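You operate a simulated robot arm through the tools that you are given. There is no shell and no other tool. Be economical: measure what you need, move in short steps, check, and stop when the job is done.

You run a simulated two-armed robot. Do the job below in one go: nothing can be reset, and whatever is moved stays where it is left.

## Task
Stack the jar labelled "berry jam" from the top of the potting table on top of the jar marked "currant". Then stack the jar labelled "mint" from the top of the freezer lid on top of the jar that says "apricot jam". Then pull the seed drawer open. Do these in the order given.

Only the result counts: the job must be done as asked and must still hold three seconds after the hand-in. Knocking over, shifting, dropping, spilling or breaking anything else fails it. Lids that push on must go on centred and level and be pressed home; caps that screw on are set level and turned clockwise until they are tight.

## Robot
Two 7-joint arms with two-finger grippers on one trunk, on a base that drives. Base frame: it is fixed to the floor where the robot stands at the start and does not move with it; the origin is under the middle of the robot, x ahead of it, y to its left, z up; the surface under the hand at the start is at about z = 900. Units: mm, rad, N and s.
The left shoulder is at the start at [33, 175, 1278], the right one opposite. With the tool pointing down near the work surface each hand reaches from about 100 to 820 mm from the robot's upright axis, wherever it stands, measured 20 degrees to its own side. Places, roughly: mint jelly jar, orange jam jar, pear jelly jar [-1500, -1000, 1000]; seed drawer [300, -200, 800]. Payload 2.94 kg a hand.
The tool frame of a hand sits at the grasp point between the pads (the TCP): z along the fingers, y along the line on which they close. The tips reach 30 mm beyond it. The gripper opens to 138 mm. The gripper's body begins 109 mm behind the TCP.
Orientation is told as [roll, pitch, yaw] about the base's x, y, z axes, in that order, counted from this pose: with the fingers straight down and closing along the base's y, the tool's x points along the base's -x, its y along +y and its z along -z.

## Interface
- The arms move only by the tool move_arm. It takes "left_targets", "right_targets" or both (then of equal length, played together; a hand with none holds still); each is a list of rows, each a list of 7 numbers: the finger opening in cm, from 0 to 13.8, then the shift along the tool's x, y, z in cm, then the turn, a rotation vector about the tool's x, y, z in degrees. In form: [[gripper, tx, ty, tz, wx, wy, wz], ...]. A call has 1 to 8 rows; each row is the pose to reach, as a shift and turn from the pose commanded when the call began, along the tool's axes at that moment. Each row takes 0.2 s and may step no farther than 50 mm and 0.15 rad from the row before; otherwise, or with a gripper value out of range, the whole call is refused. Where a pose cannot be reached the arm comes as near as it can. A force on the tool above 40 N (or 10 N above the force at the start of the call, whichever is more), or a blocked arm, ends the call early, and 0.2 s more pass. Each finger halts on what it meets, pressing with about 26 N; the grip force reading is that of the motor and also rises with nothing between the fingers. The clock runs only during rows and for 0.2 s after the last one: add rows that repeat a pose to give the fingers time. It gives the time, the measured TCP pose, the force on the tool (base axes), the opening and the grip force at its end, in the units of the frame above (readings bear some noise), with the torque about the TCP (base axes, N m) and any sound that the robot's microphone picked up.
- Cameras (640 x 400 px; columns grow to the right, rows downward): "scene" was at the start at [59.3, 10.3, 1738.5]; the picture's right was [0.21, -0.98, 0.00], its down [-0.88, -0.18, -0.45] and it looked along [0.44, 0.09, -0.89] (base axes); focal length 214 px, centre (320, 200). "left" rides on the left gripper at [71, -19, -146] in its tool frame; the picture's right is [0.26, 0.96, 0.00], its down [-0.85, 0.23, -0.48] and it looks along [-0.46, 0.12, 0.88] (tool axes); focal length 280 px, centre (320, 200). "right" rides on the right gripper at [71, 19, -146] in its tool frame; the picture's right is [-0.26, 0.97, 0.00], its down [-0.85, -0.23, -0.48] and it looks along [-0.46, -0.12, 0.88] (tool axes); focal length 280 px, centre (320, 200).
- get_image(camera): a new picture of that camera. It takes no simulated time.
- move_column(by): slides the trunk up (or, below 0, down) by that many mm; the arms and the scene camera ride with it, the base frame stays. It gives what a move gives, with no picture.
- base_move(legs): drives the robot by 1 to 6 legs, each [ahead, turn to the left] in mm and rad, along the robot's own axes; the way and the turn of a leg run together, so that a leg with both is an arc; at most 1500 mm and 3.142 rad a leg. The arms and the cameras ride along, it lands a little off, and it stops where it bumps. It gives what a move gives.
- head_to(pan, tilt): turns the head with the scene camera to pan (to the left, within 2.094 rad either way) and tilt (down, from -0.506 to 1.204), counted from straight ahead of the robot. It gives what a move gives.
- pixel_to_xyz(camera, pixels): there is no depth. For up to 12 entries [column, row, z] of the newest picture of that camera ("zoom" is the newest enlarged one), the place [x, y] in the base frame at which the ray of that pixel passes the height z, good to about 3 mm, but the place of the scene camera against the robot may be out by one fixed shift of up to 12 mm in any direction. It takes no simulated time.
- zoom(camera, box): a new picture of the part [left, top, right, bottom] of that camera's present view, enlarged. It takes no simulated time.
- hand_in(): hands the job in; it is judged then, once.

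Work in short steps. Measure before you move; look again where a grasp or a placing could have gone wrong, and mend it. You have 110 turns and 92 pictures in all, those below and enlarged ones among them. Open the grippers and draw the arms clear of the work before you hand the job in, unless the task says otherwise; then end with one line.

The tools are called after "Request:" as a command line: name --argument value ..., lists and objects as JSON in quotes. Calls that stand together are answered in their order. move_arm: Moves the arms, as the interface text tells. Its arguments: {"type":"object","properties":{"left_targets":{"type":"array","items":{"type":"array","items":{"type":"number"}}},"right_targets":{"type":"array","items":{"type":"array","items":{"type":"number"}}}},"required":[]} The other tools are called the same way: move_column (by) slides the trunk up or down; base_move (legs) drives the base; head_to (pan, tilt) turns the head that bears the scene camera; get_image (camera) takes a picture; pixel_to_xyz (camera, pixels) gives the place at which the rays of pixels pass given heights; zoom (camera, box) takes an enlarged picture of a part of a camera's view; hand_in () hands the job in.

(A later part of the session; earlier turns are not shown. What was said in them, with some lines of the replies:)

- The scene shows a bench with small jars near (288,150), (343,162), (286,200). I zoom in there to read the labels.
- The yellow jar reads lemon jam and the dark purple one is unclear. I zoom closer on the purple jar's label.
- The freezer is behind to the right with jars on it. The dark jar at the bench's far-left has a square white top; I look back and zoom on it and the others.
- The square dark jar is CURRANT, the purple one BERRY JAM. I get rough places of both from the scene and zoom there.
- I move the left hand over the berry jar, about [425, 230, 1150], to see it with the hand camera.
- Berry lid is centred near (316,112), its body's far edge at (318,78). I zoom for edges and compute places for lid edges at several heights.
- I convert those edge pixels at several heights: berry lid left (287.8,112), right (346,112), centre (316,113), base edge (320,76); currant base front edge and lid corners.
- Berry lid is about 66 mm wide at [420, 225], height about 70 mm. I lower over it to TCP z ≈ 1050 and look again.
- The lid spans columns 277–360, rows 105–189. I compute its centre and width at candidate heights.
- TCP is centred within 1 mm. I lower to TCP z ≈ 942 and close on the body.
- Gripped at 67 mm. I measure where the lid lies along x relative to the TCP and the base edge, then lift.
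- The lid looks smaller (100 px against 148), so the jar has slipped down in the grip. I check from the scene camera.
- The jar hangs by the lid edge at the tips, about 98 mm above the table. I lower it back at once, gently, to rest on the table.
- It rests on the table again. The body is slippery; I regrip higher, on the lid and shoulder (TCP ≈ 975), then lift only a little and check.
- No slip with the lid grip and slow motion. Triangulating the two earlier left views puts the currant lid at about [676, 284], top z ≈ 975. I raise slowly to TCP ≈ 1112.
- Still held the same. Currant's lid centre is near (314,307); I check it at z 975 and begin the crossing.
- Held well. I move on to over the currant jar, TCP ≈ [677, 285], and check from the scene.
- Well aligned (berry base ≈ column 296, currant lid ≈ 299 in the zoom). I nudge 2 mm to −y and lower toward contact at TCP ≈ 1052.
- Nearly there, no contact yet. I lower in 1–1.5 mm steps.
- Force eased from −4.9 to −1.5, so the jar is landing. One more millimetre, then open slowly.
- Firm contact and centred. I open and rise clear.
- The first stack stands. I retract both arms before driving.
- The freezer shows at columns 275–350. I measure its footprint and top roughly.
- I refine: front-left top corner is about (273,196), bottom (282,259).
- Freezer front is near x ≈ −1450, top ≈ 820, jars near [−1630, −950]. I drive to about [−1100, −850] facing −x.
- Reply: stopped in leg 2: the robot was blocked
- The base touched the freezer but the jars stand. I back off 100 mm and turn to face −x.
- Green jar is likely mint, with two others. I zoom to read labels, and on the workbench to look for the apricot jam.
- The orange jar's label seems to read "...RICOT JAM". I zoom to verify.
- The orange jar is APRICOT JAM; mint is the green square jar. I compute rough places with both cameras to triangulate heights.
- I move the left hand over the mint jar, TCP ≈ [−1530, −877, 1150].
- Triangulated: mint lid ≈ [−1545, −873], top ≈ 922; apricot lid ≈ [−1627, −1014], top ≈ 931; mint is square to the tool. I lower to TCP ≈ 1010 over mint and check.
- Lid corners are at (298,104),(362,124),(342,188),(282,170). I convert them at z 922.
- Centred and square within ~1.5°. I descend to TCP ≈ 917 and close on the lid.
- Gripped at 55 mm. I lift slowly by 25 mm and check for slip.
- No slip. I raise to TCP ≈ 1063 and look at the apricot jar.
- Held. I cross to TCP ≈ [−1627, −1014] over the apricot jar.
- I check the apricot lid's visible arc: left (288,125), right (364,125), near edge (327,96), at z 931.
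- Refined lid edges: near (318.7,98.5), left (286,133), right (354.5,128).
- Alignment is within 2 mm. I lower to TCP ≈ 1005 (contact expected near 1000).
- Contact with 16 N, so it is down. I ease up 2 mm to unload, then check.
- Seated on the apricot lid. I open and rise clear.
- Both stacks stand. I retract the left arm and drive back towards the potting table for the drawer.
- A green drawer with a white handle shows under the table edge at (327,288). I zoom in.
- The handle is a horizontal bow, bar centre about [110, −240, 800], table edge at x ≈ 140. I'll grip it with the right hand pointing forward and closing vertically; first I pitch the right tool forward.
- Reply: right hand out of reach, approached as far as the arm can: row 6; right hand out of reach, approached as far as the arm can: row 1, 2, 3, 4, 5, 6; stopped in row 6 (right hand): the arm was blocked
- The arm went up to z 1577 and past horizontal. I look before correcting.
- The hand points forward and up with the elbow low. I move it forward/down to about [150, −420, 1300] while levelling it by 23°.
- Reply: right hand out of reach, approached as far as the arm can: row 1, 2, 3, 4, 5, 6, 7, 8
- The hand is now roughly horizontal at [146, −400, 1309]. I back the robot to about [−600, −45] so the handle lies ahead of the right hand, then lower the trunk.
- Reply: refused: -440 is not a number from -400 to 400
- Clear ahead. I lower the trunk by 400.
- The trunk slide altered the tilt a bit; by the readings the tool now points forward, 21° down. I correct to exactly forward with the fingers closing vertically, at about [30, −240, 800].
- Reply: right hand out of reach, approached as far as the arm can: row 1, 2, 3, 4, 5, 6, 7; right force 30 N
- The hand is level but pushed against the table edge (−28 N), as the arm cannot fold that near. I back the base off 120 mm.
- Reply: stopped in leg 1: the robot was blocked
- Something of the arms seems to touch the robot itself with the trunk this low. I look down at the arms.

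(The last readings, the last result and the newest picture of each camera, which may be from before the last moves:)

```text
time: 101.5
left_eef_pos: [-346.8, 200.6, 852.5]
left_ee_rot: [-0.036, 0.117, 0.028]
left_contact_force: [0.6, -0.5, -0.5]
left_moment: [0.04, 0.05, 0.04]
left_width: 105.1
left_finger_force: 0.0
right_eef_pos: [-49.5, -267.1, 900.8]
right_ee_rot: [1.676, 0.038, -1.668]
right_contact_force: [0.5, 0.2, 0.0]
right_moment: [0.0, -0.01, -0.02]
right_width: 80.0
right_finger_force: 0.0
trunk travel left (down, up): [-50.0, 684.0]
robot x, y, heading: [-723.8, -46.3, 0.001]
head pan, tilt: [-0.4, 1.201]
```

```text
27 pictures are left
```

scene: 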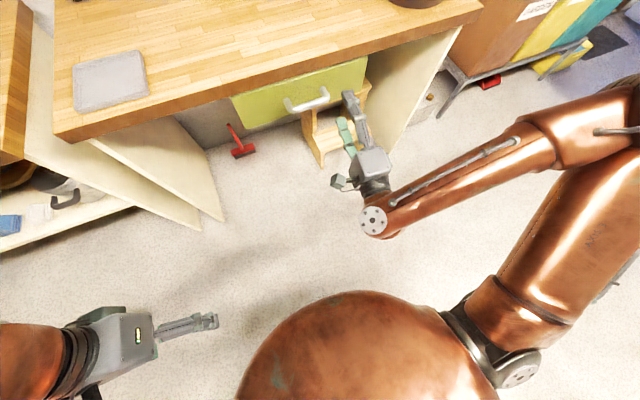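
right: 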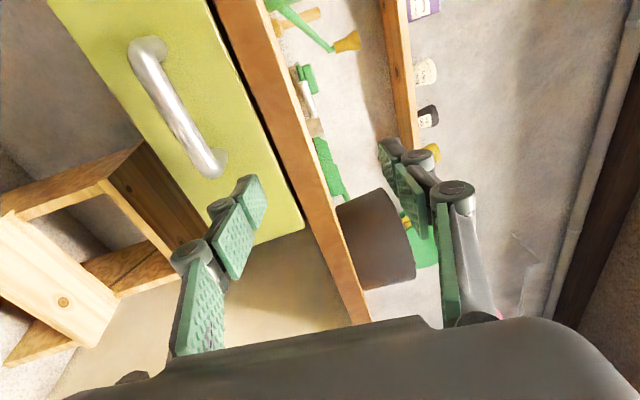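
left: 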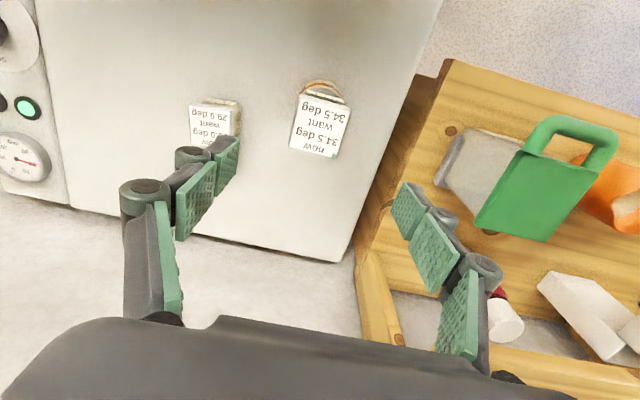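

The arm is fine, elbow out to the right. I take a right-hand picture and query the handle bar's middle at several heights in both cameras.

Request:
get_image --camera "right"

Request:
zoom --camera "scene" --box '[270, 70, 350, 130]'

Request:
pixel_to_xyz --camera "scene" --pixels '[[292, 108, 800], [292, 108, 780], [328, 98, 800], [328, 98, 780], [310, 104, 820], [310, 104, 800], [310, 104, 780], [310, 104, 760], [270, 108, 900], [300, 98, 870]]'

```text
26 pictures are left
```

right: 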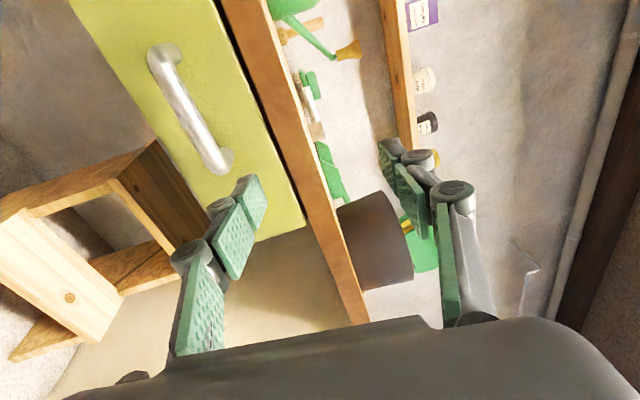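

```text
6.67 times, centred on (310, 100) of scene
```

zoom: 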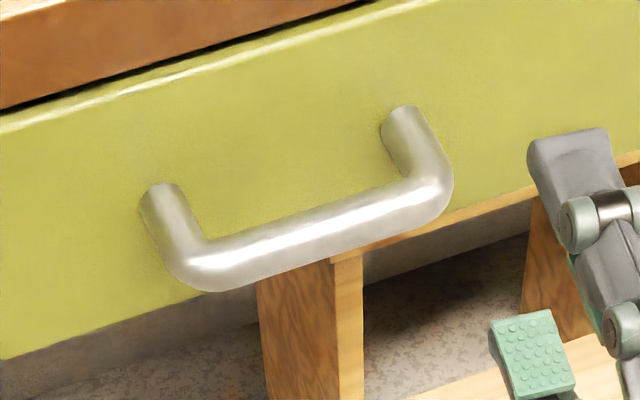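

```text
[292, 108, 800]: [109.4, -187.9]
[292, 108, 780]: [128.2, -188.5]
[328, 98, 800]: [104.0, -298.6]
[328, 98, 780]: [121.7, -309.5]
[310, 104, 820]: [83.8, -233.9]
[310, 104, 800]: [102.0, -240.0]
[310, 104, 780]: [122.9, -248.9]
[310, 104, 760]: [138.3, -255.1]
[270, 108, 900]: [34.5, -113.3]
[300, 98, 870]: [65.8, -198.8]
```

I query the bar's centre (186,112) and the drawer front features in the right camera.

Request:
pixel_to_xyz --camera "right" --pixels '[[186, 112, 830], [186, 112, 810], [186, 112, 800], [186, 112, 790], [186, 112, 780], [186, 112, 760], [280, 110, 900], [280, 110, 890]]'

```text
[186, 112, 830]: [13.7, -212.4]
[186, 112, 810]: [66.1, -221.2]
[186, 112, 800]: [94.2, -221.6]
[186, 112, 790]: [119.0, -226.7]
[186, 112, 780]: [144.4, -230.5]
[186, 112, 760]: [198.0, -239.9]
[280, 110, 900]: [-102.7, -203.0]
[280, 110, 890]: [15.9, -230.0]
```

Triangulation gives the bar at about x 107, y −240, z 795. I level the hand and bring it to [−20, −243, 795] first, opening 6 cm.

Request:
move_arm --right_targets '[[6, 0.45, -2.2, 0.3, 1.2, 1.1, -0.4], [6, 0.9, -4.4, 0.65, 2.4, 2.2, -0.7], [6, 1.4, -6.6, 1, 3.7, 3.4, -1.1], [6, 1.8, -8.7, 1.3, 4.9, 4.5, -1.4], [6, 2.3, -10.9, 1.6, 6.1, 5.6, -1.8], [6, 2.3, -10.9, 1.6, 6.1, 5.6, -1.8]]'

Request:
get_image --camera "right"

```text
time: 102.9
left_eef_pos: [-353.2, 201.0, 852.7]
left_ee_rot: [-0.035, 0.105, 0.027]
left_contact_force: [-0.2, 0.0, 0.1]
left_moment: [-0.03, 0.01, 0.02]
left_width: 105.3
left_finger_force: 0.0
right_eef_pos: [-36.9, -238.5, 841.8]
right_ee_rot: [1.553, 0.0, -1.575]
right_contact_force: [0.5, 0.0, -0.7]
right_moment: [0.0, 0.04, 0.01]
right_width: 59.7
right_finger_force: 0.0
right hand out of reach, approached as far as the arm can: row 1, 2, 3, 4, 5, 6
trunk travel left (down, up): [-50.0, 684.0]
robot x, y, heading: [-718.7, -41.9, -0.003]
head pan, tilt: [-0.4, 1.201]
```

```text
24 pictures are left
```

right: 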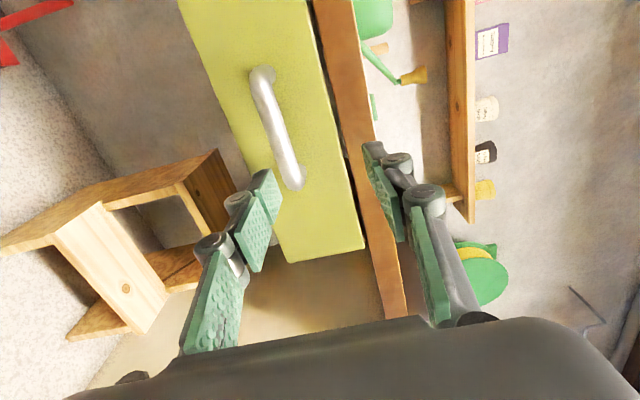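

The hand is level but stuck at z 842 by a joint limit; the trunk has 50 mm left, so I lower it by 47.

Request:
move_column --by -47

Request:
get_image --camera "right"

```text
time: 103.8
left_eef_pos: [-323.6, 198.7, 792.3]
left_ee_rot: [-0.04, 0.188, 0.03]
left_contact_force: [-1.0, 0.0, 0.0]
left_moment: [0.03, -0.08, 0.01]
left_width: 104.9
left_finger_force: 0.0
right_eef_pos: [-10.9, -237.9, 753.2]
right_ee_rot: [1.471, 0.0, -1.576]
right_contact_force: [-1.4, -0.2, 0.0]
right_moment: [-0.01, 0.03, 0.03]
right_width: 59.9
right_finger_force: 0.0
trunk travel left (down, up): [-3.0, 731.0]
robot x, y, heading: [-719.2, -45.8, -0.002]
head pan, tilt: [-0.4, 1.201]
```

```text
23 pictures are left
```

right: 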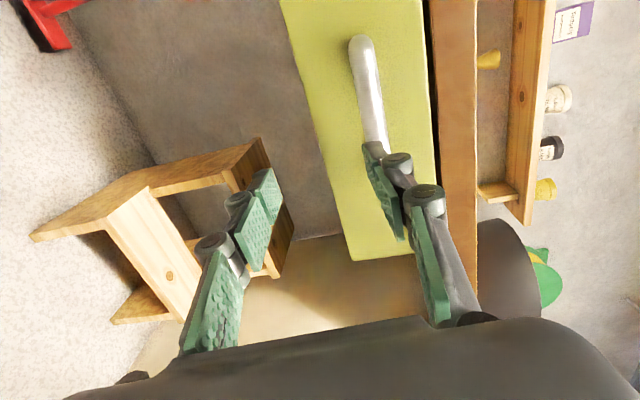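

Now at z 753, pointing 6° down. I raise 42 mm and level it.

Request:
move_arm --right_targets '[[6, 0, 1.4, -0.15, -2, 0, 0], [6, 0, 2.8, -0.3, -4, 0, 0], [6, 0, 4.2, -0.4, -5.7, 0, 0], [6, 0, 4.2, -0.4, -5.7, 0, 0]]'

Request:
get_image --camera "right"

```text
time: 104.8
left_eef_pos: [-337.1, 199.7, 795.9]
left_ee_rot: [-0.035, 0.168, 0.032]
left_contact_force: [-0.6, 0.3, 0.3]
left_moment: [0.03, -0.03, -0.02]
left_width: 105.0
left_finger_force: 0.0
right_eef_pos: [-25.3, -235.6, 806.5]
right_ee_rot: [1.579, -0.001, -1.574]
right_contact_force: [0.2, -0.3, 0.0]
right_moment: [-0.02, 0.09, -0.05]
right_width: 60.2
right_finger_force: 0.2
trunk travel left (down, up): [-3.0, 731.0]
robot x, y, heading: [-718.3, -45.9, -0.008]
head pan, tilt: [-0.4, 1.201]
```

```text
22 pictures are left
```

right: 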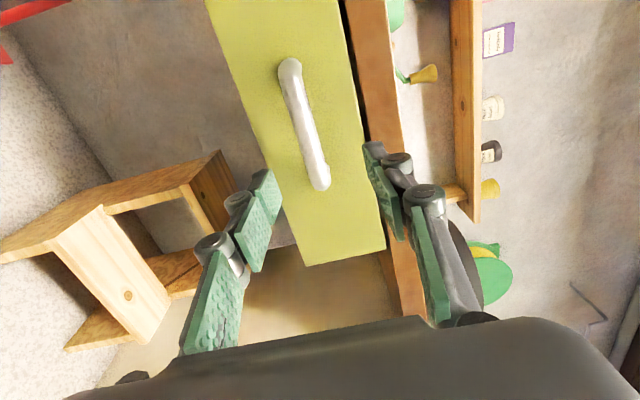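

Level at [−25, −236, 806]; the bar computes to z ≈ 794, y centre ≈ −232. I drive forward 95 mm and lower the hand 11 mm.

Request:
move_arm --right_targets '[[6, 0, -0.6, 0, 0, 0, 0], [6, 0, -1.1, 0, 0, 0, 0], [6, 0, -1.1, 0, 0, 0, 0]]'

Request:
base_move --legs '[[90, 0]]'

Request:
get_image --camera "right"

```text
time: 105.6
left_eef_pos: [-329.9, 200.0, 793.9]
left_ee_rot: [-0.04, 0.178, 0.034]
left_contact_force: [-0.1, -1.1, 1.0]
left_moment: [-0.01, 0.01, 0.0]
left_width: 104.7
left_finger_force: 0.0
right_eef_pos: [-17.5, -235.9, 800.9]
right_ee_rot: [1.572, -0.002, -1.578]
right_contact_force: [-0.3, 0.9, 0.4]
right_moment: [-0.01, 0.0, -0.02]
right_width: 60.1
right_finger_force: 0.0
right hand out of reach, approached as far as the arm can: row 1, 2, 3
trunk travel left (down, up): [-3.0, 731.0]
robot x, y, heading: [-722.5, -44.7, -0.003]
head pan, tilt: [-0.4, 1.201]
```

```text
time: 107.0
left_eef_pos: [-209.5, 159.3, 882.2]
left_ee_rot: [-0.357, -0.221, 0.321]
left_contact_force: [1.2, -2.7, 1.4]
left_moment: [0.35, 0.2, 0.04]
left_width: 105.2
left_finger_force: 0.2
right_eef_pos: [77.6, -368.7, 925.2]
right_ee_rot: [1.701, 0.425, -2.037]
right_contact_force: [-3.8, 0.5, 8.9]
right_moment: [0.52, 0.88, 0.12]
right_width: 61.7
right_finger_force: 0.3
trunk travel left (down, up): [-3.0, 731.0]
robot x, y, heading: [-625.4, -45.3, -0.003]
head pan, tilt: [-0.4, 1.201]
stopped in leg 1: the force on the tool passed its limit at 167 N (the readings are from after the stop); the commanded pose is now the measured one
```

```text
21 pictures are left
```

right: 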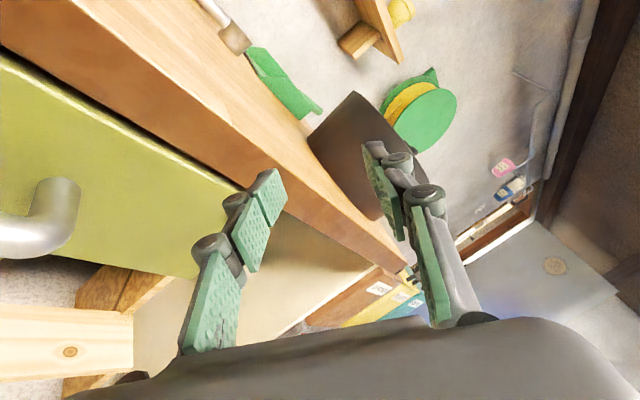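

The arms swung during that drive, with a hard contact (167 N). I stop and look at the scene for damage before going on.

Request:
head_to --pan -0.15 --tilt 0.7

Request:
get_image --camera "scene"

```text
time: 108.0
left_eef_pos: [-253.0, 174.4, 882.5]
left_ee_rot: [-0.263, -0.224, 0.164]
left_contact_force: [-3.1, -2.5, 3.5]
left_moment: [0.36, -0.27, 0.22]
left_width: 104.9
left_finger_force: 0.1
right_eef_pos: [39.1, -404.2, 877.5]
right_ee_rot: [1.461, 0.687, -2.176]
right_contact_force: [-1.1, 25.2, -41.2]
right_moment: [-1.72, -3.39, -2.25]
right_width: 60.4
right_finger_force: 0.0
trunk travel left (down, up): [-3.0, 731.0]
robot x, y, heading: [-627.7, -43.7, 0.002]
head pan, tilt: [-0.15, 0.7]
```

```text
20 pictures are left
```

scene: 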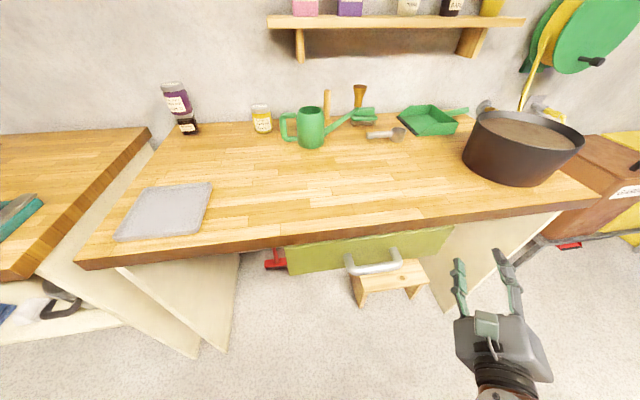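

Nothing was knocked; the stacks stand. The arms behave unsteadily with the trunk this low, so I back off 200 mm and raise the trunk by 250.

Request:
base_move --legs '[[-200, 0]]'

Request:
move_column --by 250

Request:
head_to --pan 0 --tilt 1.0

Request:
get_image --camera "scene"

```text
time: 108.7
left_eef_pos: [-361.7, 173.9, 953.2]
left_ee_rot: [-0.444, -0.628, 0.324]
left_contact_force: [-4.8, -1.2, -1.3]
left_moment: [0.08, -0.39, 0.15]
left_width: 105.3
left_finger_force: 0.1
right_eef_pos: [-80.6, -435.0, 982.5]
right_ee_rot: [1.633, 0.956, -2.179]
right_contact_force: [-3.8, 1.7, 3.5]
right_moment: [0.19, 0.2, 0.27]
right_width: 60.1
right_finger_force: 0.0
trunk travel left (down, up): [-3.0, 731.0]
robot x, y, heading: [-633.3, -41.2, -0.003]
head pan, tilt: [-0.15, 0.7]
stopped in leg 1: the robot was blocked; the commanded pose is now the measured one
```

```text
time: 111.3
left_eef_pos: [-436.0, 175.6, 1215.3]
left_ee_rot: [-0.459, -0.735, 0.316]
left_contact_force: [0.1, 0.2, -0.3]
left_moment: [0.01, -0.03, -0.03]
left_width: 105.1
left_finger_force: 0.1
right_eef_pos: [-48.8, -432.8, 1194.1]
right_ee_rot: [1.555, 0.879, -2.22]
right_contact_force: [1.0, 0.5, 0.4]
right_moment: [0.01, 0.04, -0.03]
right_width: 60.0
right_finger_force: 0.1
trunk travel left (down, up): [-253.0, 481.0]
robot x, y, heading: [-635.4, -45.7, -0.003]
head pan, tilt: [-0.15, 0.7]
```

```text
time: 112.1
left_eef_pos: [-436.2, 175.4, 1215.5]
left_ee_rot: [-0.458, -0.737, 0.32]
left_contact_force: [-0.9, 0.5, 0.8]
left_moment: [-0.01, 0.02, 0.01]
left_width: 104.9
left_finger_force: 0.2
right_eef_pos: [-48.7, -432.2, 1195.4]
right_ee_rot: [1.554, 0.878, -2.22]
right_contact_force: [0.0, -0.5, -0.4]
right_moment: [-0.01, 0.03, 0.0]
right_width: 60.1
right_finger_force: 0.0
trunk travel left (down, up): [-253.0, 481.0]
robot x, y, heading: [-634.2, -45.4, -0.003]
head pan, tilt: [0.0, 1.0]
```

```text
19 pictures are left
```

scene: 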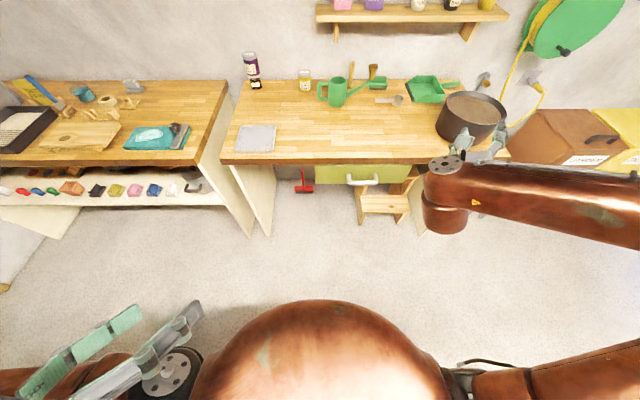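

Steady again at this trunk height, nothing disturbed. I move the left arm a little away from the torso and turn the right tool toward a 40°-down, forward-pointing grip that closes in the vertical plane.

Request:
move_arm --left_targets '[[10.5, -2.3, 0.5, 0.75, 0, 0, 0], [10.5, -4.5, 1.1, 1.5, 0, 0, 0], [10.5, -6.8, 1.6, 2.3, 0, 0, 0], [10.5, -9.1, 2.1, 3, 0, 0, 0], [10.5, -11.4, 2.6, 3.8, 0, 0, 0], [10.5, -13.6, 3.2, 4.5, 0, 0, 0], [10.5, -15.9, 3.7, 5.3, 0, 0, 0]]' --right_targets '[[6, -0.25, -1.8, -1.5, 5.14, 1.61, -5.92], [6, -0.5, -3.7, -2.9, 10.3, 3.2, -11.8], [6, -0.8, -5.5, -4.4, 15.4, 4.8, -17.8], [6, -1, -7.4, -5.9, 20.5, 6.4, -23.7], [6, -1.3, -9.2, -7.3, 25.7, 8, -29.6], [6, -1.5, -11, -8.8, 30.8, 9.6, -35.5], [6, -1.8, -12.9, -10.2, 36, 11.3, -41.4]]'

```text
time: 113.7
left_eef_pos: [-285.9, 233.8, 1274.2]
left_ee_rot: [-0.458, -0.737, 0.315]
left_contact_force: [0.2, 0.0, 0.1]
left_moment: [0.01, 0.02, -0.01]
left_width: 105.1
left_finger_force: 0.0
right_eef_pos: [-79.4, -299.6, 1100.3]
right_ee_rot: [1.123, 0.22, -1.812]
right_contact_force: [-0.2, 0.1, -0.4]
right_moment: [0.0, 0.01, -0.03]
right_width: 59.9
right_finger_force: 0.1
trunk travel left (down, up): [-253.0, 481.0]
robot x, y, heading: [-636.9, -42.8, -0.006]
head pan, tilt: [0.0, 1.0]
```

Fully reached. I finish the turn and go to about [−60, −238, 900].

Request:
move_arm --right_targets '[[6, 0.3, -2.7, 1.3, 2.2, 0.7, -2.6], [6, 0.55, -5.3, 2.7, 4.5, 1.4, -5.2], [6, 0.85, -8, 4, 6.7, 2.1, -7.8], [6, 1.1, -10.7, 5.4, 9, 2.8, -10.4], [6, 1.4, -13.4, 6.7, 11.2, 3.5, -13], [6, 1.7, -16, 8.1, 13.5, 4.2, -15.6], [6, 1.96, -18.7, 9.4, 15.7, 4.9, -18.2], [6, 1.96, -18.7, 9.4, 15.7, 4.9, -18.2]]'

Request:
get_image --camera "right"

```text
time: 115.5
left_eef_pos: [-285.8, 234.4, 1274.5]
left_ee_rot: [-0.461, -0.736, 0.319]
left_contact_force: [-0.4, -0.3, 0.0]
left_moment: [0.0, 0.01, -0.03]
left_width: 105.2
left_finger_force: 0.1
right_eef_pos: [-61.1, -237.7, 901.3]
right_ee_rot: [0.873, 0.0, -1.569]
right_contact_force: [0.3, -1.0, -1.0]
right_moment: [0.0, -0.07, -0.01]
right_width: 59.8
right_finger_force: 0.1
trunk travel left (down, up): [-253.0, 481.0]
robot x, y, heading: [-631.3, -42.5, -0.006]
head pan, tilt: [0.0, 1.0]
```

```text
18 pictures are left
```

right: 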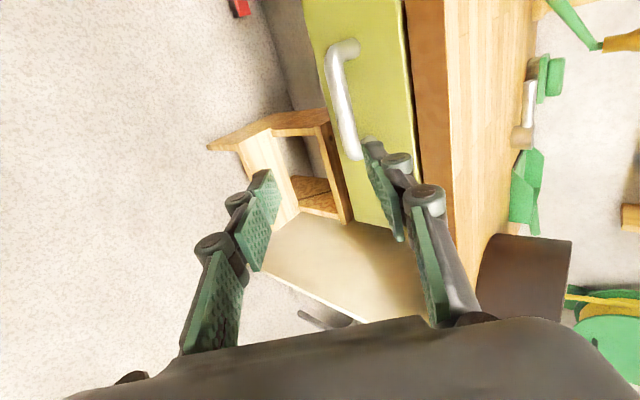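

Orientation is exactly 40° down. The bar computes to about [115, −232, 793]. I move to a pre-grasp point 80 mm back along the tool axis, opening 4.5 cm.

Request:
move_arm --right_targets '[[5, 0.15, 0.75, 2.7, 0, 0, 0], [4.5, 0.3, 1.5, 5.4, 0, 0, 0], [4.5, 0.45, 2.3, 8.1, 0, 0, 0], [4.5, 0.6, 3.0, 10.9, 0, 0, 0], [4.5, 0.6, 3.0, 10.9, 0, 0, 0]]'

Request:
get_image --camera "right"

```text
time: 116.7
left_eef_pos: [-286.1, 234.9, 1274.6]
left_ee_rot: [-0.46, -0.736, 0.318]
left_contact_force: [-0.5, 0.2, 0.0]
left_moment: [-0.04, -0.01, 0.0]
left_width: 104.8
left_finger_force: 0.0
right_eef_pos: [27.2, -260.2, 872.0]
right_ee_rot: [0.873, 0.001, -1.571]
right_contact_force: [-0.6, 0.4, -0.1]
right_moment: [0.03, 0.02, 0.01]
right_width: 45.1
right_finger_force: 0.1
right hand out of reach, approached as far as the arm can: row 2, 3, 4, 5
trunk travel left (down, up): [-253.0, 481.0]
robot x, y, heading: [-634.5, -44.7, -0.001]
head pan, tilt: [0.0, 1.0]
```

```text
17 pictures are left
```

right: 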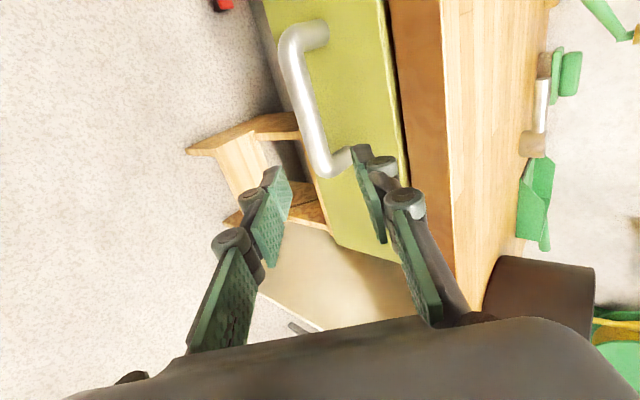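

The reach limit is ~660 mm ahead, so I draw the hand back 190 mm to a reachable pose, then drive forward 180 mm.

Request:
move_arm --right_targets '[[4.5, 0, -2.3, -3.1, 0, 0, 0], [4.5, 0, -4.6, -6.1, 0, 0, 0], [4.5, 0, -6.9, -9.2, 0, 0, 0], [4.5, 0, -9.2, -12.3, 0, 0, 0], [4.5, 0, -11.6, -15.4, 0, 0, 0], [4.5, 0, -11.6, -15.4, 0, 0, 0]]'

Request:
base_move --legs '[[60, 0]]'

```text
time: 118.1
left_eef_pos: [-288.1, 236.5, 1274.4]
left_ee_rot: [-0.46, -0.736, 0.317]
left_contact_force: [0.0, 0.0, -0.2]
left_moment: [0.0, -0.02, -0.06]
left_width: 104.7
left_finger_force: 0.0
right_eef_pos: [-139.2, -255.3, 883.1]
right_ee_rot: [0.873, -0.001, -1.569]
right_contact_force: [0.4, 0.5, 0.1]
right_moment: [0.0, 0.0, -0.01]
right_width: 45.0
right_finger_force: 0.0
right hand out of reach, approached as far as the arm can: row 5, 6
trunk travel left (down, up): [-253.0, 481.0]
robot x, y, heading: [-633.7, -47.1, -0.008]
head pan, tilt: [0.0, 1.0]
```

```text
time: 119.1
left_eef_pos: [-223.6, 233.2, 1274.5]
left_ee_rot: [-0.458, -0.731, 0.315]
left_contact_force: [0.3, 0.1, -0.4]
left_moment: [0.0, 0.05, -0.06]
left_width: 104.8
left_finger_force: 0.1
right_eef_pos: [-75.5, -257.8, 880.4]
right_ee_rot: [0.871, -0.001, -1.568]
right_contact_force: [0.2, 0.0, -0.5]
right_moment: [-0.02, 0.01, -0.05]
right_width: 44.7
right_finger_force: 0.1
trunk travel left (down, up): [-253.0, 481.0]
robot x, y, heading: [-569.5, -44.1, -0.006]
head pan, tilt: [0.0, 1.0]
```

Steady. I test reachability of the grasp height in free space: TCP to about [23, −232, 803].

Request:
move_arm --right_targets '[[4.5, 0.65, 0.1, 3.1, 0, 0, 0], [4.5, 1.3, 0.25, 6.3, 0, 0, 0], [4.5, 1.95, 0.35, 9.4, 0, 0, 0], [4.5, 2.6, 0.5, 12.5, 0, 0, 0], [4.5, 2.6, 0.5, 12.5, 0, 0, 0]]'

Request:
get_image --camera "right"

```text
time: 120.3
left_eef_pos: [-225.5, 235.1, 1273.3]
left_ee_rot: [-0.458, -0.736, 0.318]
left_contact_force: [-0.5, 0.6, -0.6]
left_moment: [-0.03, 0.0, 0.03]
left_width: 105.0
left_finger_force: 0.1
right_eef_pos: [12.9, -262.4, 830.9]
right_ee_rot: [0.872, 0.001, -1.569]
right_contact_force: [0.5, -0.3, 0.9]
right_moment: [0.0, 0.01, -0.01]
right_width: 44.8
right_finger_force: 0.1
right hand out of reach, approached as far as the arm can: row 3, 4, 5
trunk travel left (down, up): [-253.0, 481.0]
robot x, y, heading: [-572.1, -45.0, -0.007]
head pan, tilt: [0.0, 1.0]
```

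```text
16 pictures are left
```

right: 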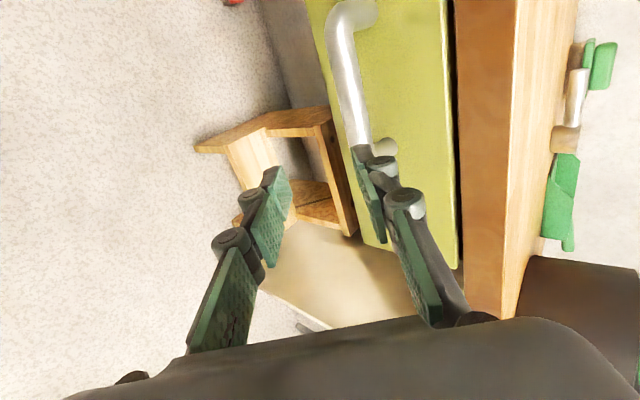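

Limited again at z 831 here; lowering the trunk 70 mm should bring the handle height into range. I'll take the handle at y ≈ −255, which is well on the bar.

Request:
move_column --by -70

```text
time: 121.3
left_eef_pos: [-226.1, 234.8, 1205.4]
left_ee_rot: [-0.459, -0.737, 0.319]
left_contact_force: [0.0, -0.2, -0.3]
left_moment: [0.04, -0.03, 0.05]
left_width: 105.0
left_finger_force: 0.0
right_eef_pos: [12.2, -263.1, 762.8]
right_ee_rot: [0.874, 0.0, -1.568]
right_contact_force: [-0.5, 0.2, -0.4]
right_moment: [0.02, 0.0, 0.0]
right_width: 45.0
right_finger_force: 0.0
trunk travel left (down, up): [-183.0, 551.0]
robot x, y, heading: [-573.1, -42.2, -0.004]
head pan, tilt: [0.0, 1.0]
```

Steady. I set the hand to [−32, −255, 835], then drive 97 mm so it ends 50 mm back along the tool axis from the grasp.

Request:
move_arm --right_targets '[[4.5, 0.3, 0.9, -2.7, 0, 0, 0], [4.5, 0.5, 1.8, -5.3, 0, 0, 0], [4.5, 0.8, 2.7, -8, 0, 0, 0], [4.5, 0.8, 2.7, -8, 0, 0, 0]]'

Request:
base_move --legs '[[92, 0]]'

Request:
get_image --camera "right"

```text
time: 122.3
left_eef_pos: [-226.3, 233.7, 1204.3]
left_ee_rot: [-0.458, -0.736, 0.316]
left_contact_force: [-1.2, -0.2, 0.5]
left_moment: [0.02, 0.01, 0.0]
left_width: 104.9
left_finger_force: 0.1
right_eef_pos: [-30.5, -255.7, 832.4]
right_ee_rot: [0.871, 0.0, -1.569]
right_contact_force: [0.5, -0.7, 1.0]
right_moment: [-0.02, -0.01, 0.01]
right_width: 44.9
right_finger_force: 0.1
trunk travel left (down, up): [-183.0, 551.0]
robot x, y, heading: [-575.5, -47.5, -0.006]
head pan, tilt: [0.0, 1.0]
```

```text
time: 123.5
left_eef_pos: [-131.2, 234.0, 1203.6]
left_ee_rot: [-0.458, -0.733, 0.317]
left_contact_force: [0.7, -0.7, 0.3]
left_moment: [0.01, 0.03, -0.03]
left_width: 105.0
left_finger_force: 0.1
right_eef_pos: [63.2, -255.5, 832.5]
right_ee_rot: [0.871, 0.002, -1.569]
right_contact_force: [0.9, 0.1, 0.4]
right_moment: [-0.01, -0.02, 0.03]
right_width: 45.1
right_finger_force: 0.0
trunk travel left (down, up): [-183.0, 551.0]
robot x, y, heading: [-481.4, -46.3, -0.001]
head pan, tilt: [0.0, 1.0]
```

```text
15 pictures are left
```

right: 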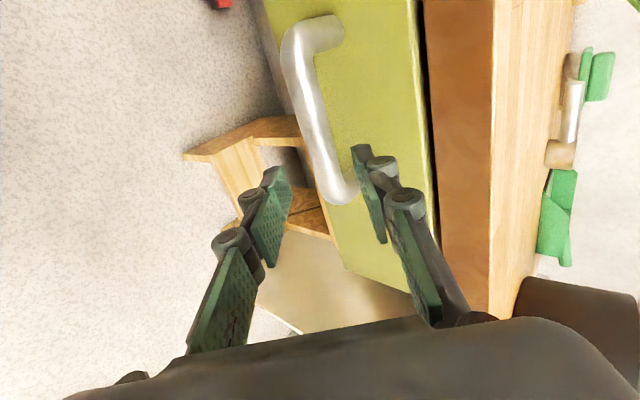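

The drive was accurate. Bar ≈ [112, y −178…−284, 795]. I advance 46 mm along the tool axis, shifting 10 mm toward the bar's middle.

Request:
move_arm --right_targets '[[4.5, 0.6, 0.1, 0.8, 0, 0, 0], [4.5, 1.0, 0.2, 1.8, 0, 0, 0], [4.5, 1.0, 0.26, 2.8, 0, 0, 0], [4.5, 1.0, 0.26, 3.8, 0, 0, 0], [4.5, 1.0, 0.26, 4.65, 0, 0, 0], [4.5, 1.0, 0.26, 4.65, 0, 0, 0]]'

Request:
get_image --camera "right"

Request:
zoom --camera "scene" --box '[320, 130, 480, 260]'

```text
time: 124.8
left_eef_pos: [-132.8, 233.6, 1204.8]
left_ee_rot: [-0.458, -0.734, 0.318]
left_contact_force: [-0.9, -0.1, 0.8]
left_moment: [0.01, 0.03, 0.0]
left_width: 104.9
left_finger_force: 0.1
right_eef_pos: [98.3, -245.5, 806.2]
right_ee_rot: [0.871, -0.001, -1.57]
right_contact_force: [-0.1, 0.5, -0.9]
right_moment: [0.03, 0.04, 0.01]
right_width: 44.9
right_finger_force: 0.1
trunk travel left (down, up): [-183.0, 551.0]
robot x, y, heading: [-484.5, -46.6, -0.003]
head pan, tilt: [0.0, 1.0]
```

```text
14 pictures are left
```

right: 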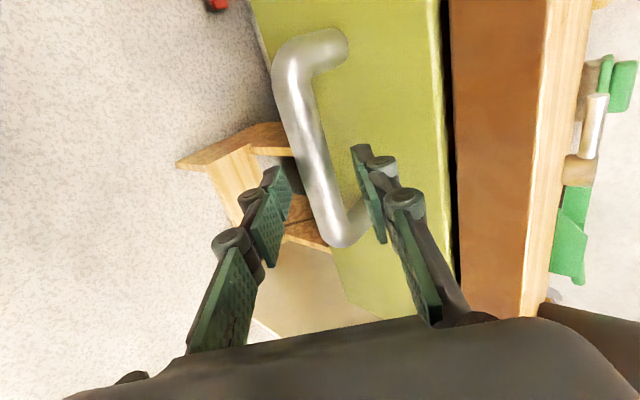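

```text
3.08 times, centred on (400, 195) of scene
```

zoom: 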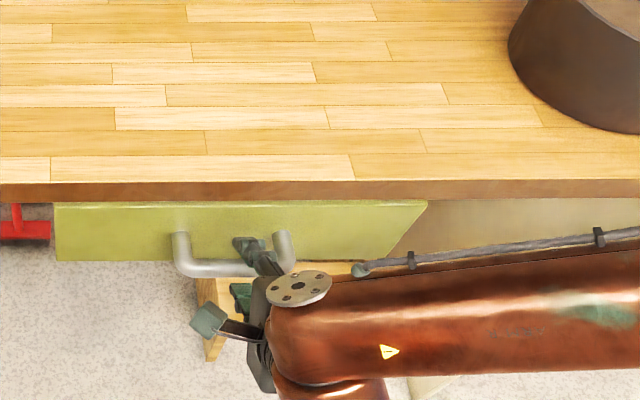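

The bar lies between the fingers, with the upper finger behind it. I close.

Request:
move_arm --right_targets '[[3, 0, 0, 0, 0, 0, 0], [2, 0, 0, 0, 0, 0, 0], [1, 0, 0, 0, 0, 0, 0], [0.5, 0, 0, 0, 0, 0, 0], [0.5, 0, 0, 0, 0, 0, 0], [0.5, 0, 0, 0, 0, 0, 0]]'

Request:
get_image --camera "right"

```text
time: 126.2
left_eef_pos: [-133.1, 233.2, 1204.0]
left_ee_rot: [-0.459, -0.735, 0.317]
left_contact_force: [-0.6, -0.1, 0.0]
left_moment: [0.01, -0.01, 0.01]
left_width: 104.9
left_finger_force: 0.0
right_eef_pos: [98.1, -246.2, 805.1]
right_ee_rot: [0.87, -0.001, -1.57]
right_contact_force: [-2.3, 0.4, -3.3]
right_moment: [-0.07, 0.06, 0.06]
right_width: 20.7
right_finger_force: 45.1
trunk travel left (down, up): [-183.0, 551.0]
robot x, y, heading: [-483.0, -44.4, -0.006]
head pan, tilt: [0.0, 1.0]
```

```text
12 pictures are left
```

right: 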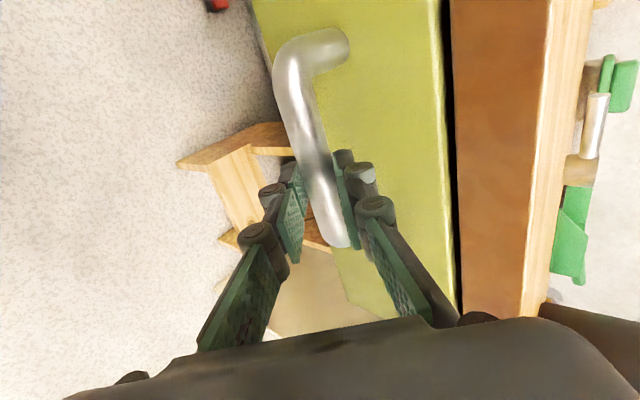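

Gripped at 20.7 mm. I pull straight back 60 mm in −x with the arm.

Request:
move_arm --right_targets '[[0.5, 0, -0.64, -0.77, 0, 0, 0], [0.5, 0, -1.29, -1.53, 0, 0, 0], [0.5, 0, -1.93, -2.3, 0, 0, 0], [0.5, 0, -2.57, -3.06, 0, 0, 0], [0.5, 0, -3.21, -3.83, 0, 0, 0], [0.5, 0, -3.86, -4.6, 0, 0, 0]]'

Request:
get_image --camera "right"

```text
time: 127.8
left_eef_pos: [-131.7, 233.4, 1203.6]
left_ee_rot: [-0.454, -0.731, 0.317]
left_contact_force: [-0.2, 0.0, -0.3]
left_moment: [0.02, 0.02, -0.04]
left_width: 105.0
left_finger_force: 0.1
right_eef_pos: [39.5, -245.8, 805.7]
right_ee_rot: [0.871, 0.001, -1.569]
right_contact_force: [1.5, -1.5, 6.3]
right_moment: [-1.07, -0.07, -0.97]
right_width: 21.0
right_finger_force: 44.8
trunk travel left (down, up): [-183.0, 551.0]
robot x, y, heading: [-484.0, -45.3, -0.009]
head pan, tilt: [0.0, 1.0]
stopped in row 6 (left hand): the arm was blocked; the commanded pose is now the measured one
```

```text
11 pictures are left
```

right: 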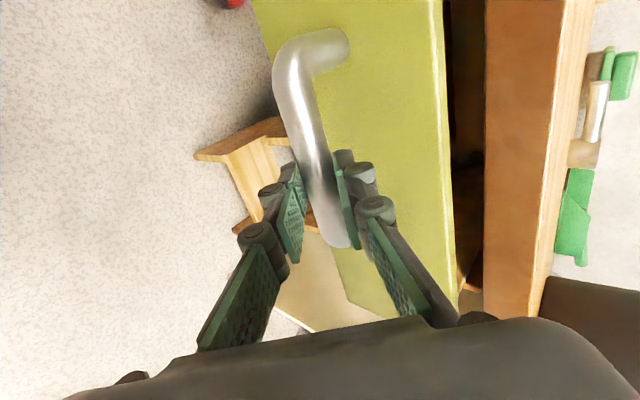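

The drawer is coming out (gap behind its front). I continue by backing the base 120 mm.

Request:
base_move --legs '[[-120, 0]]'

Request:
get_image --camera "right"

```text
time: 129.0
left_eef_pos: [-256.0, 234.0, 1204.0]
left_ee_rot: [-0.452, -0.732, 0.314]
left_contact_force: [-1.2, -0.5, -0.4]
left_moment: [0.02, 0.02, -0.06]
left_width: 104.7
left_finger_force: 0.1
right_eef_pos: [-83.2, -247.0, 807.0]
right_ee_rot: [0.869, 0.001, -1.57]
right_contact_force: [-1.4, -20.0, 17.6]
right_moment: [-0.27, -0.36, -0.07]
right_width: 20.8
right_finger_force: 45.3
trunk travel left (down, up): [-183.0, 551.0]
robot x, y, heading: [-601.3, -45.0, -0.003]
head pan, tilt: [0.0, 1.0]
```

```text
10 pictures are left
```

right: 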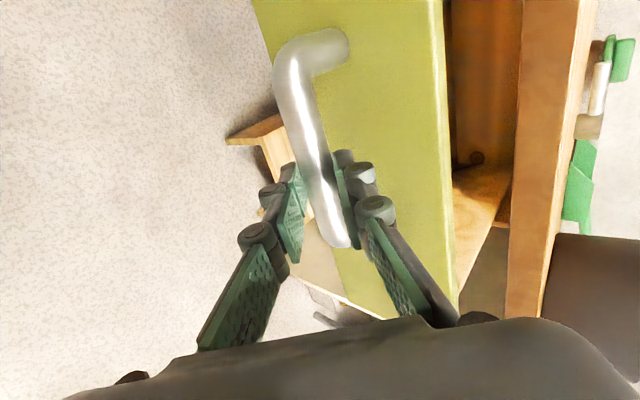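

Drawer is out about 180 mm. I look at the scene to judge how far it is open.

Request:
get_image --camera "scene"

```text
9 pictures are left
```

scene: 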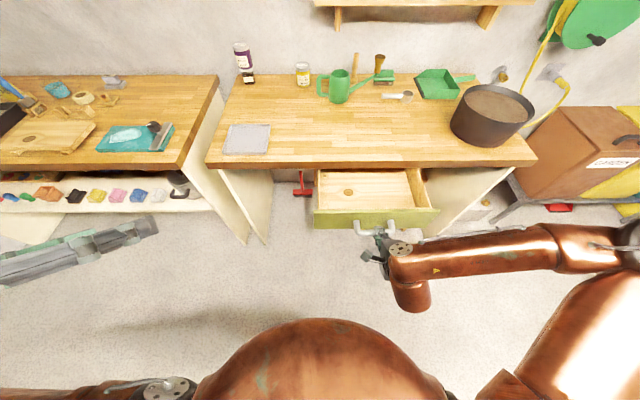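

It is well open; I pull another 50 mm with the force-limited arm to be sure.

Request:
move_arm --right_targets '[[0.5, 0, -0.64, -0.77, 0, 0, 0], [0.5, 0, -1.29, -1.53, 0, 0, 0], [0.5, 0, -1.93, -2.3, 0, 0, 0], [0.5, 0, -2.57, -3.06, 0, 0, 0], [0.5, 0, -3.21, -3.83, 0, 0, 0]]'

```text
time: 129.9
left_eef_pos: [-250.9, 233.8, 1200.6]
left_ee_rot: [-0.447, -0.721, 0.313]
left_contact_force: [-1.1, 0.6, 0.4]
left_moment: [0.03, -0.02, 0.04]
left_width: 104.8
left_finger_force: 0.1
right_eef_pos: [-82.8, -245.1, 805.4]
right_ee_rot: [0.87, -0.012, -1.586]
right_contact_force: [-0.3, -5.3, 12.7]
right_moment: [-0.99, -0.01, -0.41]
right_width: 20.9
right_finger_force: 45.0
right hand out of reach, approached as far as the arm can: row 1, 2, 3, 4
trunk travel left (down, up): [-183.0, 551.0]
robot x, y, heading: [-605.0, -48.4, -0.011]
head pan, tilt: [0.0, 1.0]
stopped in row 4 (left hand): the arm was blocked; the commanded pose is now the measured one
```

The arm cannot fold further; I back the base a further 70 mm.

Request:
base_move --legs '[[-70, 0]]'

```text
time: 130.9
left_eef_pos: [-324.3, 233.3, 1203.8]
left_ee_rot: [-0.451, -0.728, 0.312]
left_contact_force: [0.7, 0.4, 0.7]
left_moment: [0.01, 0.02, -0.01]
left_width: 105.2
left_finger_force: 0.0
right_eef_pos: [-154.7, -245.7, 804.8]
right_ee_rot: [0.869, -0.011, -1.587]
right_contact_force: [-1.1, -16.4, 19.1]
right_moment: [-0.41, -0.41, -0.07]
right_width: 20.7
right_finger_force: 45.2
trunk travel left (down, up): [-183.0, 551.0]
robot x, y, heading: [-672.5, -45.8, -0.011]
head pan, tilt: [0.0, 1.0]
```

The drawer is out about 250 mm. I release to 5.5 cm and withdraw along the tool axis in small steps.

Request:
move_arm --right_targets '[[2.5, 0, 0, 0, 0, 0, 0], [4, 0, 0, 0, 0, 0, 0], [5.5, 0, 0, 0, 0, 0, 0], [5.5, 0, 0, 0, 0, 0, 0], [5.5, 0, 0, -1, 0, 0, 0], [5.5, 0, 0, -2, 0, 0, 0]]'

Request:
get_image --camera "right"

```text
time: 132.3
left_eef_pos: [-322.0, 235.0, 1203.6]
left_ee_rot: [-0.448, -0.727, 0.312]
left_contact_force: [0.4, -0.2, -0.7]
left_moment: [-0.03, 0.03, 0.0]
left_width: 105.1
left_finger_force: 0.0
right_eef_pos: [-157.6, -242.6, 813.6]
right_ee_rot: [0.866, -0.009, -1.587]
right_contact_force: [0.9, -0.1, -0.3]
right_moment: [-0.01, -0.03, 0.01]
right_width: 54.9
right_finger_force: 0.1
right hand out of reach, approached as far as the arm can: row 5, 6
trunk travel left (down, up): [-183.0, 551.0]
robot x, y, heading: [-670.3, -45.0, -0.007]
head pan, tilt: [0.0, 1.0]
```

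```text
8 pictures are left
```

right: 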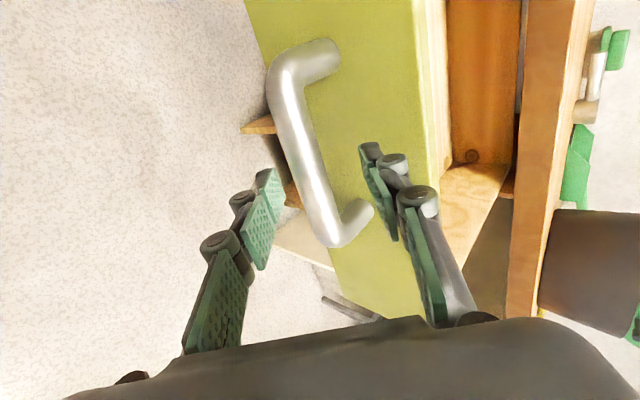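

Open, with the bar midway. I withdraw by alternating small base-back and column-up steps along the tool axis.

Request:
base_move --legs '[[-16, 0]]'

Request:
move_column --by 15

Request:
base_move --legs '[[-18, 0]]'

Request:
get_image --camera "right"

```text
time: 133.1
left_eef_pos: [-340.1, 234.8, 1203.6]
left_ee_rot: [-0.451, -0.728, 0.314]
left_contact_force: [-0.8, 0.7, 0.1]
left_moment: [0.02, -0.01, 0.0]
left_width: 105.0
left_finger_force: 0.1
right_eef_pos: [-173.5, -240.8, 814.9]
right_ee_rot: [0.868, -0.011, -1.586]
right_contact_force: [-0.4, 0.4, 0.2]
right_moment: [-0.01, 0.01, 0.04]
right_width: 55.2
right_finger_force: 0.1
trunk travel left (down, up): [-183.0, 551.0]
robot x, y, heading: [-689.9, -44.1, -0.005]
head pan, tilt: [0.0, 1.0]
```

```text
time: 133.7
left_eef_pos: [-338.6, 234.2, 1216.7]
left_ee_rot: [-0.45, -0.724, 0.312]
left_contact_force: [0.4, 0.2, 0.4]
left_moment: [0.01, 0.0, -0.02]
left_width: 105.0
left_finger_force: 0.0
right_eef_pos: [-172.5, -241.6, 829.1]
right_ee_rot: [0.862, -0.009, -1.588]
right_contact_force: [-0.1, 0.2, -1.0]
right_moment: [-0.03, 0.01, -0.03]
right_width: 55.3
right_finger_force: 0.0
trunk travel left (down, up): [-198.0, 536.0]
robot x, y, heading: [-688.2, -45.8, -0.004]
head pan, tilt: [0.0, 1.0]
```

```text
time: 134.5
left_eef_pos: [-359.6, 234.1, 1218.9]
left_ee_rot: [-0.449, -0.728, 0.314]
left_contact_force: [-0.9, 0.0, 0.8]
left_moment: [0.06, -0.07, 0.03]
left_width: 105.2
left_finger_force: 0.1
right_eef_pos: [-192.0, -241.7, 830.1]
right_ee_rot: [0.868, -0.01, -1.585]
right_contact_force: [-0.3, 0.3, -0.4]
right_moment: [0.02, -0.01, 0.0]
right_width: 54.7
right_finger_force: 0.0
trunk travel left (down, up): [-198.0, 536.0]
robot x, y, heading: [-708.6, -48.1, -0.006]
head pan, tilt: [0.0, 1.0]
```

```text
7 pictures are left
```

right: 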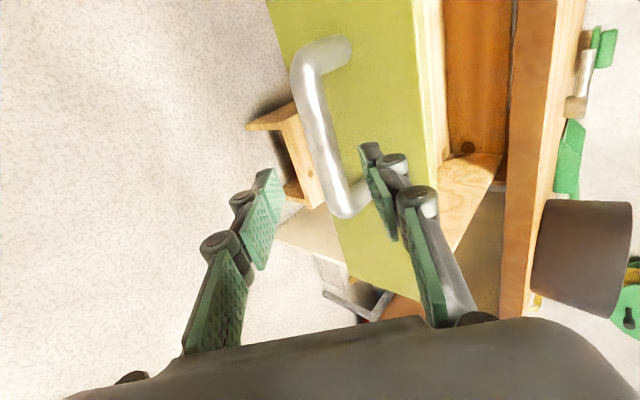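

The tips are now about 30 mm clear of the bar. I raise the trunk 60 mm and back off 200 mm.

Request:
move_column --by 60

Request:
base_move --legs '[[-150, 0]]'

Request:
head_to --pan 0 --tilt 0.7

Request:
get_image --camera "scene"

```text
time: 135.5
left_eef_pos: [-356.0, 233.8, 1277.1]
left_ee_rot: [-0.452, -0.726, 0.311]
left_contact_force: [0.0, -0.6, 0.3]
left_moment: [0.03, 0.01, -0.06]
left_width: 104.9
left_finger_force: 0.1
right_eef_pos: [-189.9, -242.7, 888.3]
right_ee_rot: [0.866, -0.011, -1.587]
right_contact_force: [0.3, -0.3, 0.1]
right_moment: [-0.03, 0.02, 0.03]
right_width: 55.1
right_finger_force: 0.1
trunk travel left (down, up): [-258.0, 476.0]
robot x, y, heading: [-710.7, -46.6, -0.008]
head pan, tilt: [0.0, 1.0]
```

```text
time: 136.9
left_eef_pos: [-508.9, 234.6, 1278.1]
left_ee_rot: [-0.45, -0.729, 0.315]
left_contact_force: [0.0, -0.3, 0.4]
left_moment: [-0.03, -0.05, 0.01]
left_width: 105.2
left_finger_force: 0.0
right_eef_pos: [-341.8, -239.8, 890.1]
right_ee_rot: [0.868, -0.009, -1.587]
right_contact_force: [-0.5, 0.0, 0.6]
right_moment: [-0.01, 0.01, -0.02]
right_width: 54.9
right_finger_force: 0.1
trunk travel left (down, up): [-258.0, 476.0]
robot x, y, heading: [-855.4, -46.8, -0.003]
head pan, tilt: [0.0, 1.0]
```

```text
time: 137.7
left_eef_pos: [-506.1, 235.9, 1277.3]
left_ee_rot: [-0.451, -0.728, 0.313]
left_contact_force: [0.3, -0.6, 0.4]
left_moment: [0.01, -0.02, 0.03]
left_width: 104.9
left_finger_force: 0.0
right_eef_pos: [-340.8, -240.1, 889.6]
right_ee_rot: [0.865, -0.011, -1.586]
right_contact_force: [0.2, 0.5, 0.2]
right_moment: [0.0, 0.0, -0.01]
right_width: 55.2
right_finger_force: 0.1
trunk travel left (down, up): [-258.0, 476.0]
robot x, y, heading: [-857.0, -45.6, -0.01]
head pan, tilt: [0.0, 0.7]
```

```text
6 pictures are left
```

scene: 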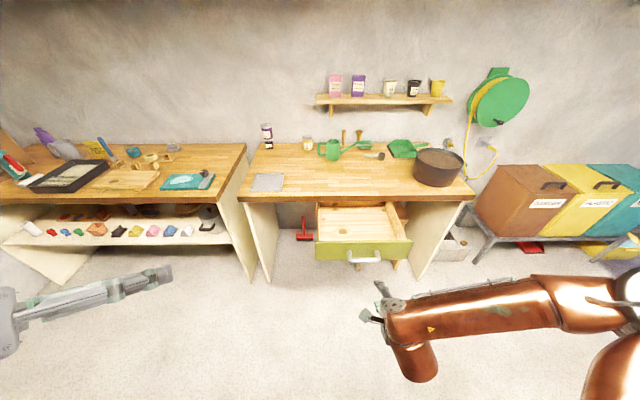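

The drawer is open and everything else stands. I check both stacks before handing in.

Request:
zoom --camera "scene" --box '[240, 110, 340, 200]'

Request:
head_to --pan -2.0 --tilt 0.5

Request:
get_image --camera "scene"

```text
4.44 times, centred on (290, 155) of scene
```

zoom: 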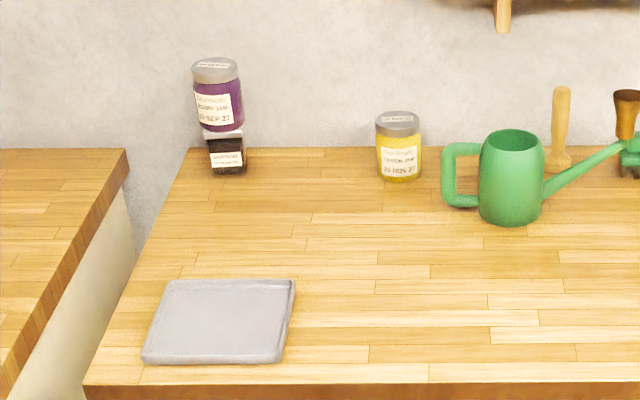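

```text
time: 139.6
left_eef_pos: [-507.4, 236.2, 1277.6]
left_ee_rot: [-0.45, -0.727, 0.311]
left_contact_force: [-0.4, -0.6, -0.5]
left_moment: [-0.04, -0.02, -0.01]
left_width: 105.0
left_finger_force: 0.0
right_eef_pos: [-341.7, -240.1, 888.2]
right_ee_rot: [0.866, -0.009, -1.586]
right_contact_force: [0.9, 0.6, -0.1]
right_moment: [-0.01, 0.02, 0.01]
right_width: 55.1
right_finger_force: 0.1
trunk travel left (down, up): [-258.0, 476.0]
robot x, y, heading: [-859.2, -42.3, -0.006]
head pan, tilt: [-2.0, 0.499]
```

```text
4 pictures are left
```

scene: 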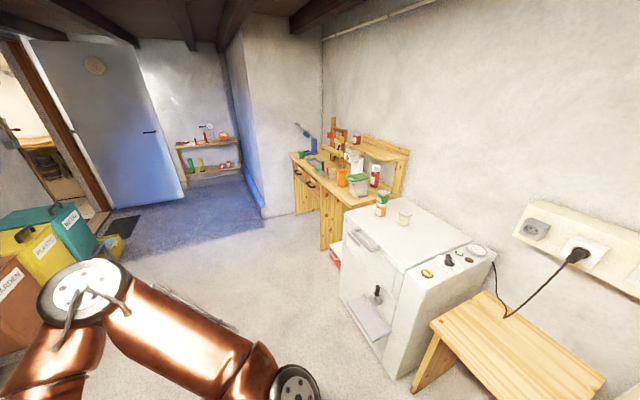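

Both stacks stand, the drawer is open, and the grippers are open and clear. I hand in.

Request:
hand_in

```text
The job is handed in.
```

The berry jam jar is on the currant jar, the mint jar is on the apricot jam jar, and the seed drawer is open about 250 mm; the job is handed in, with one unplanned 167 N contact of the right hand near the table front and one base bump against the freezer, after which the pictures showed nothing knocked over or moved.
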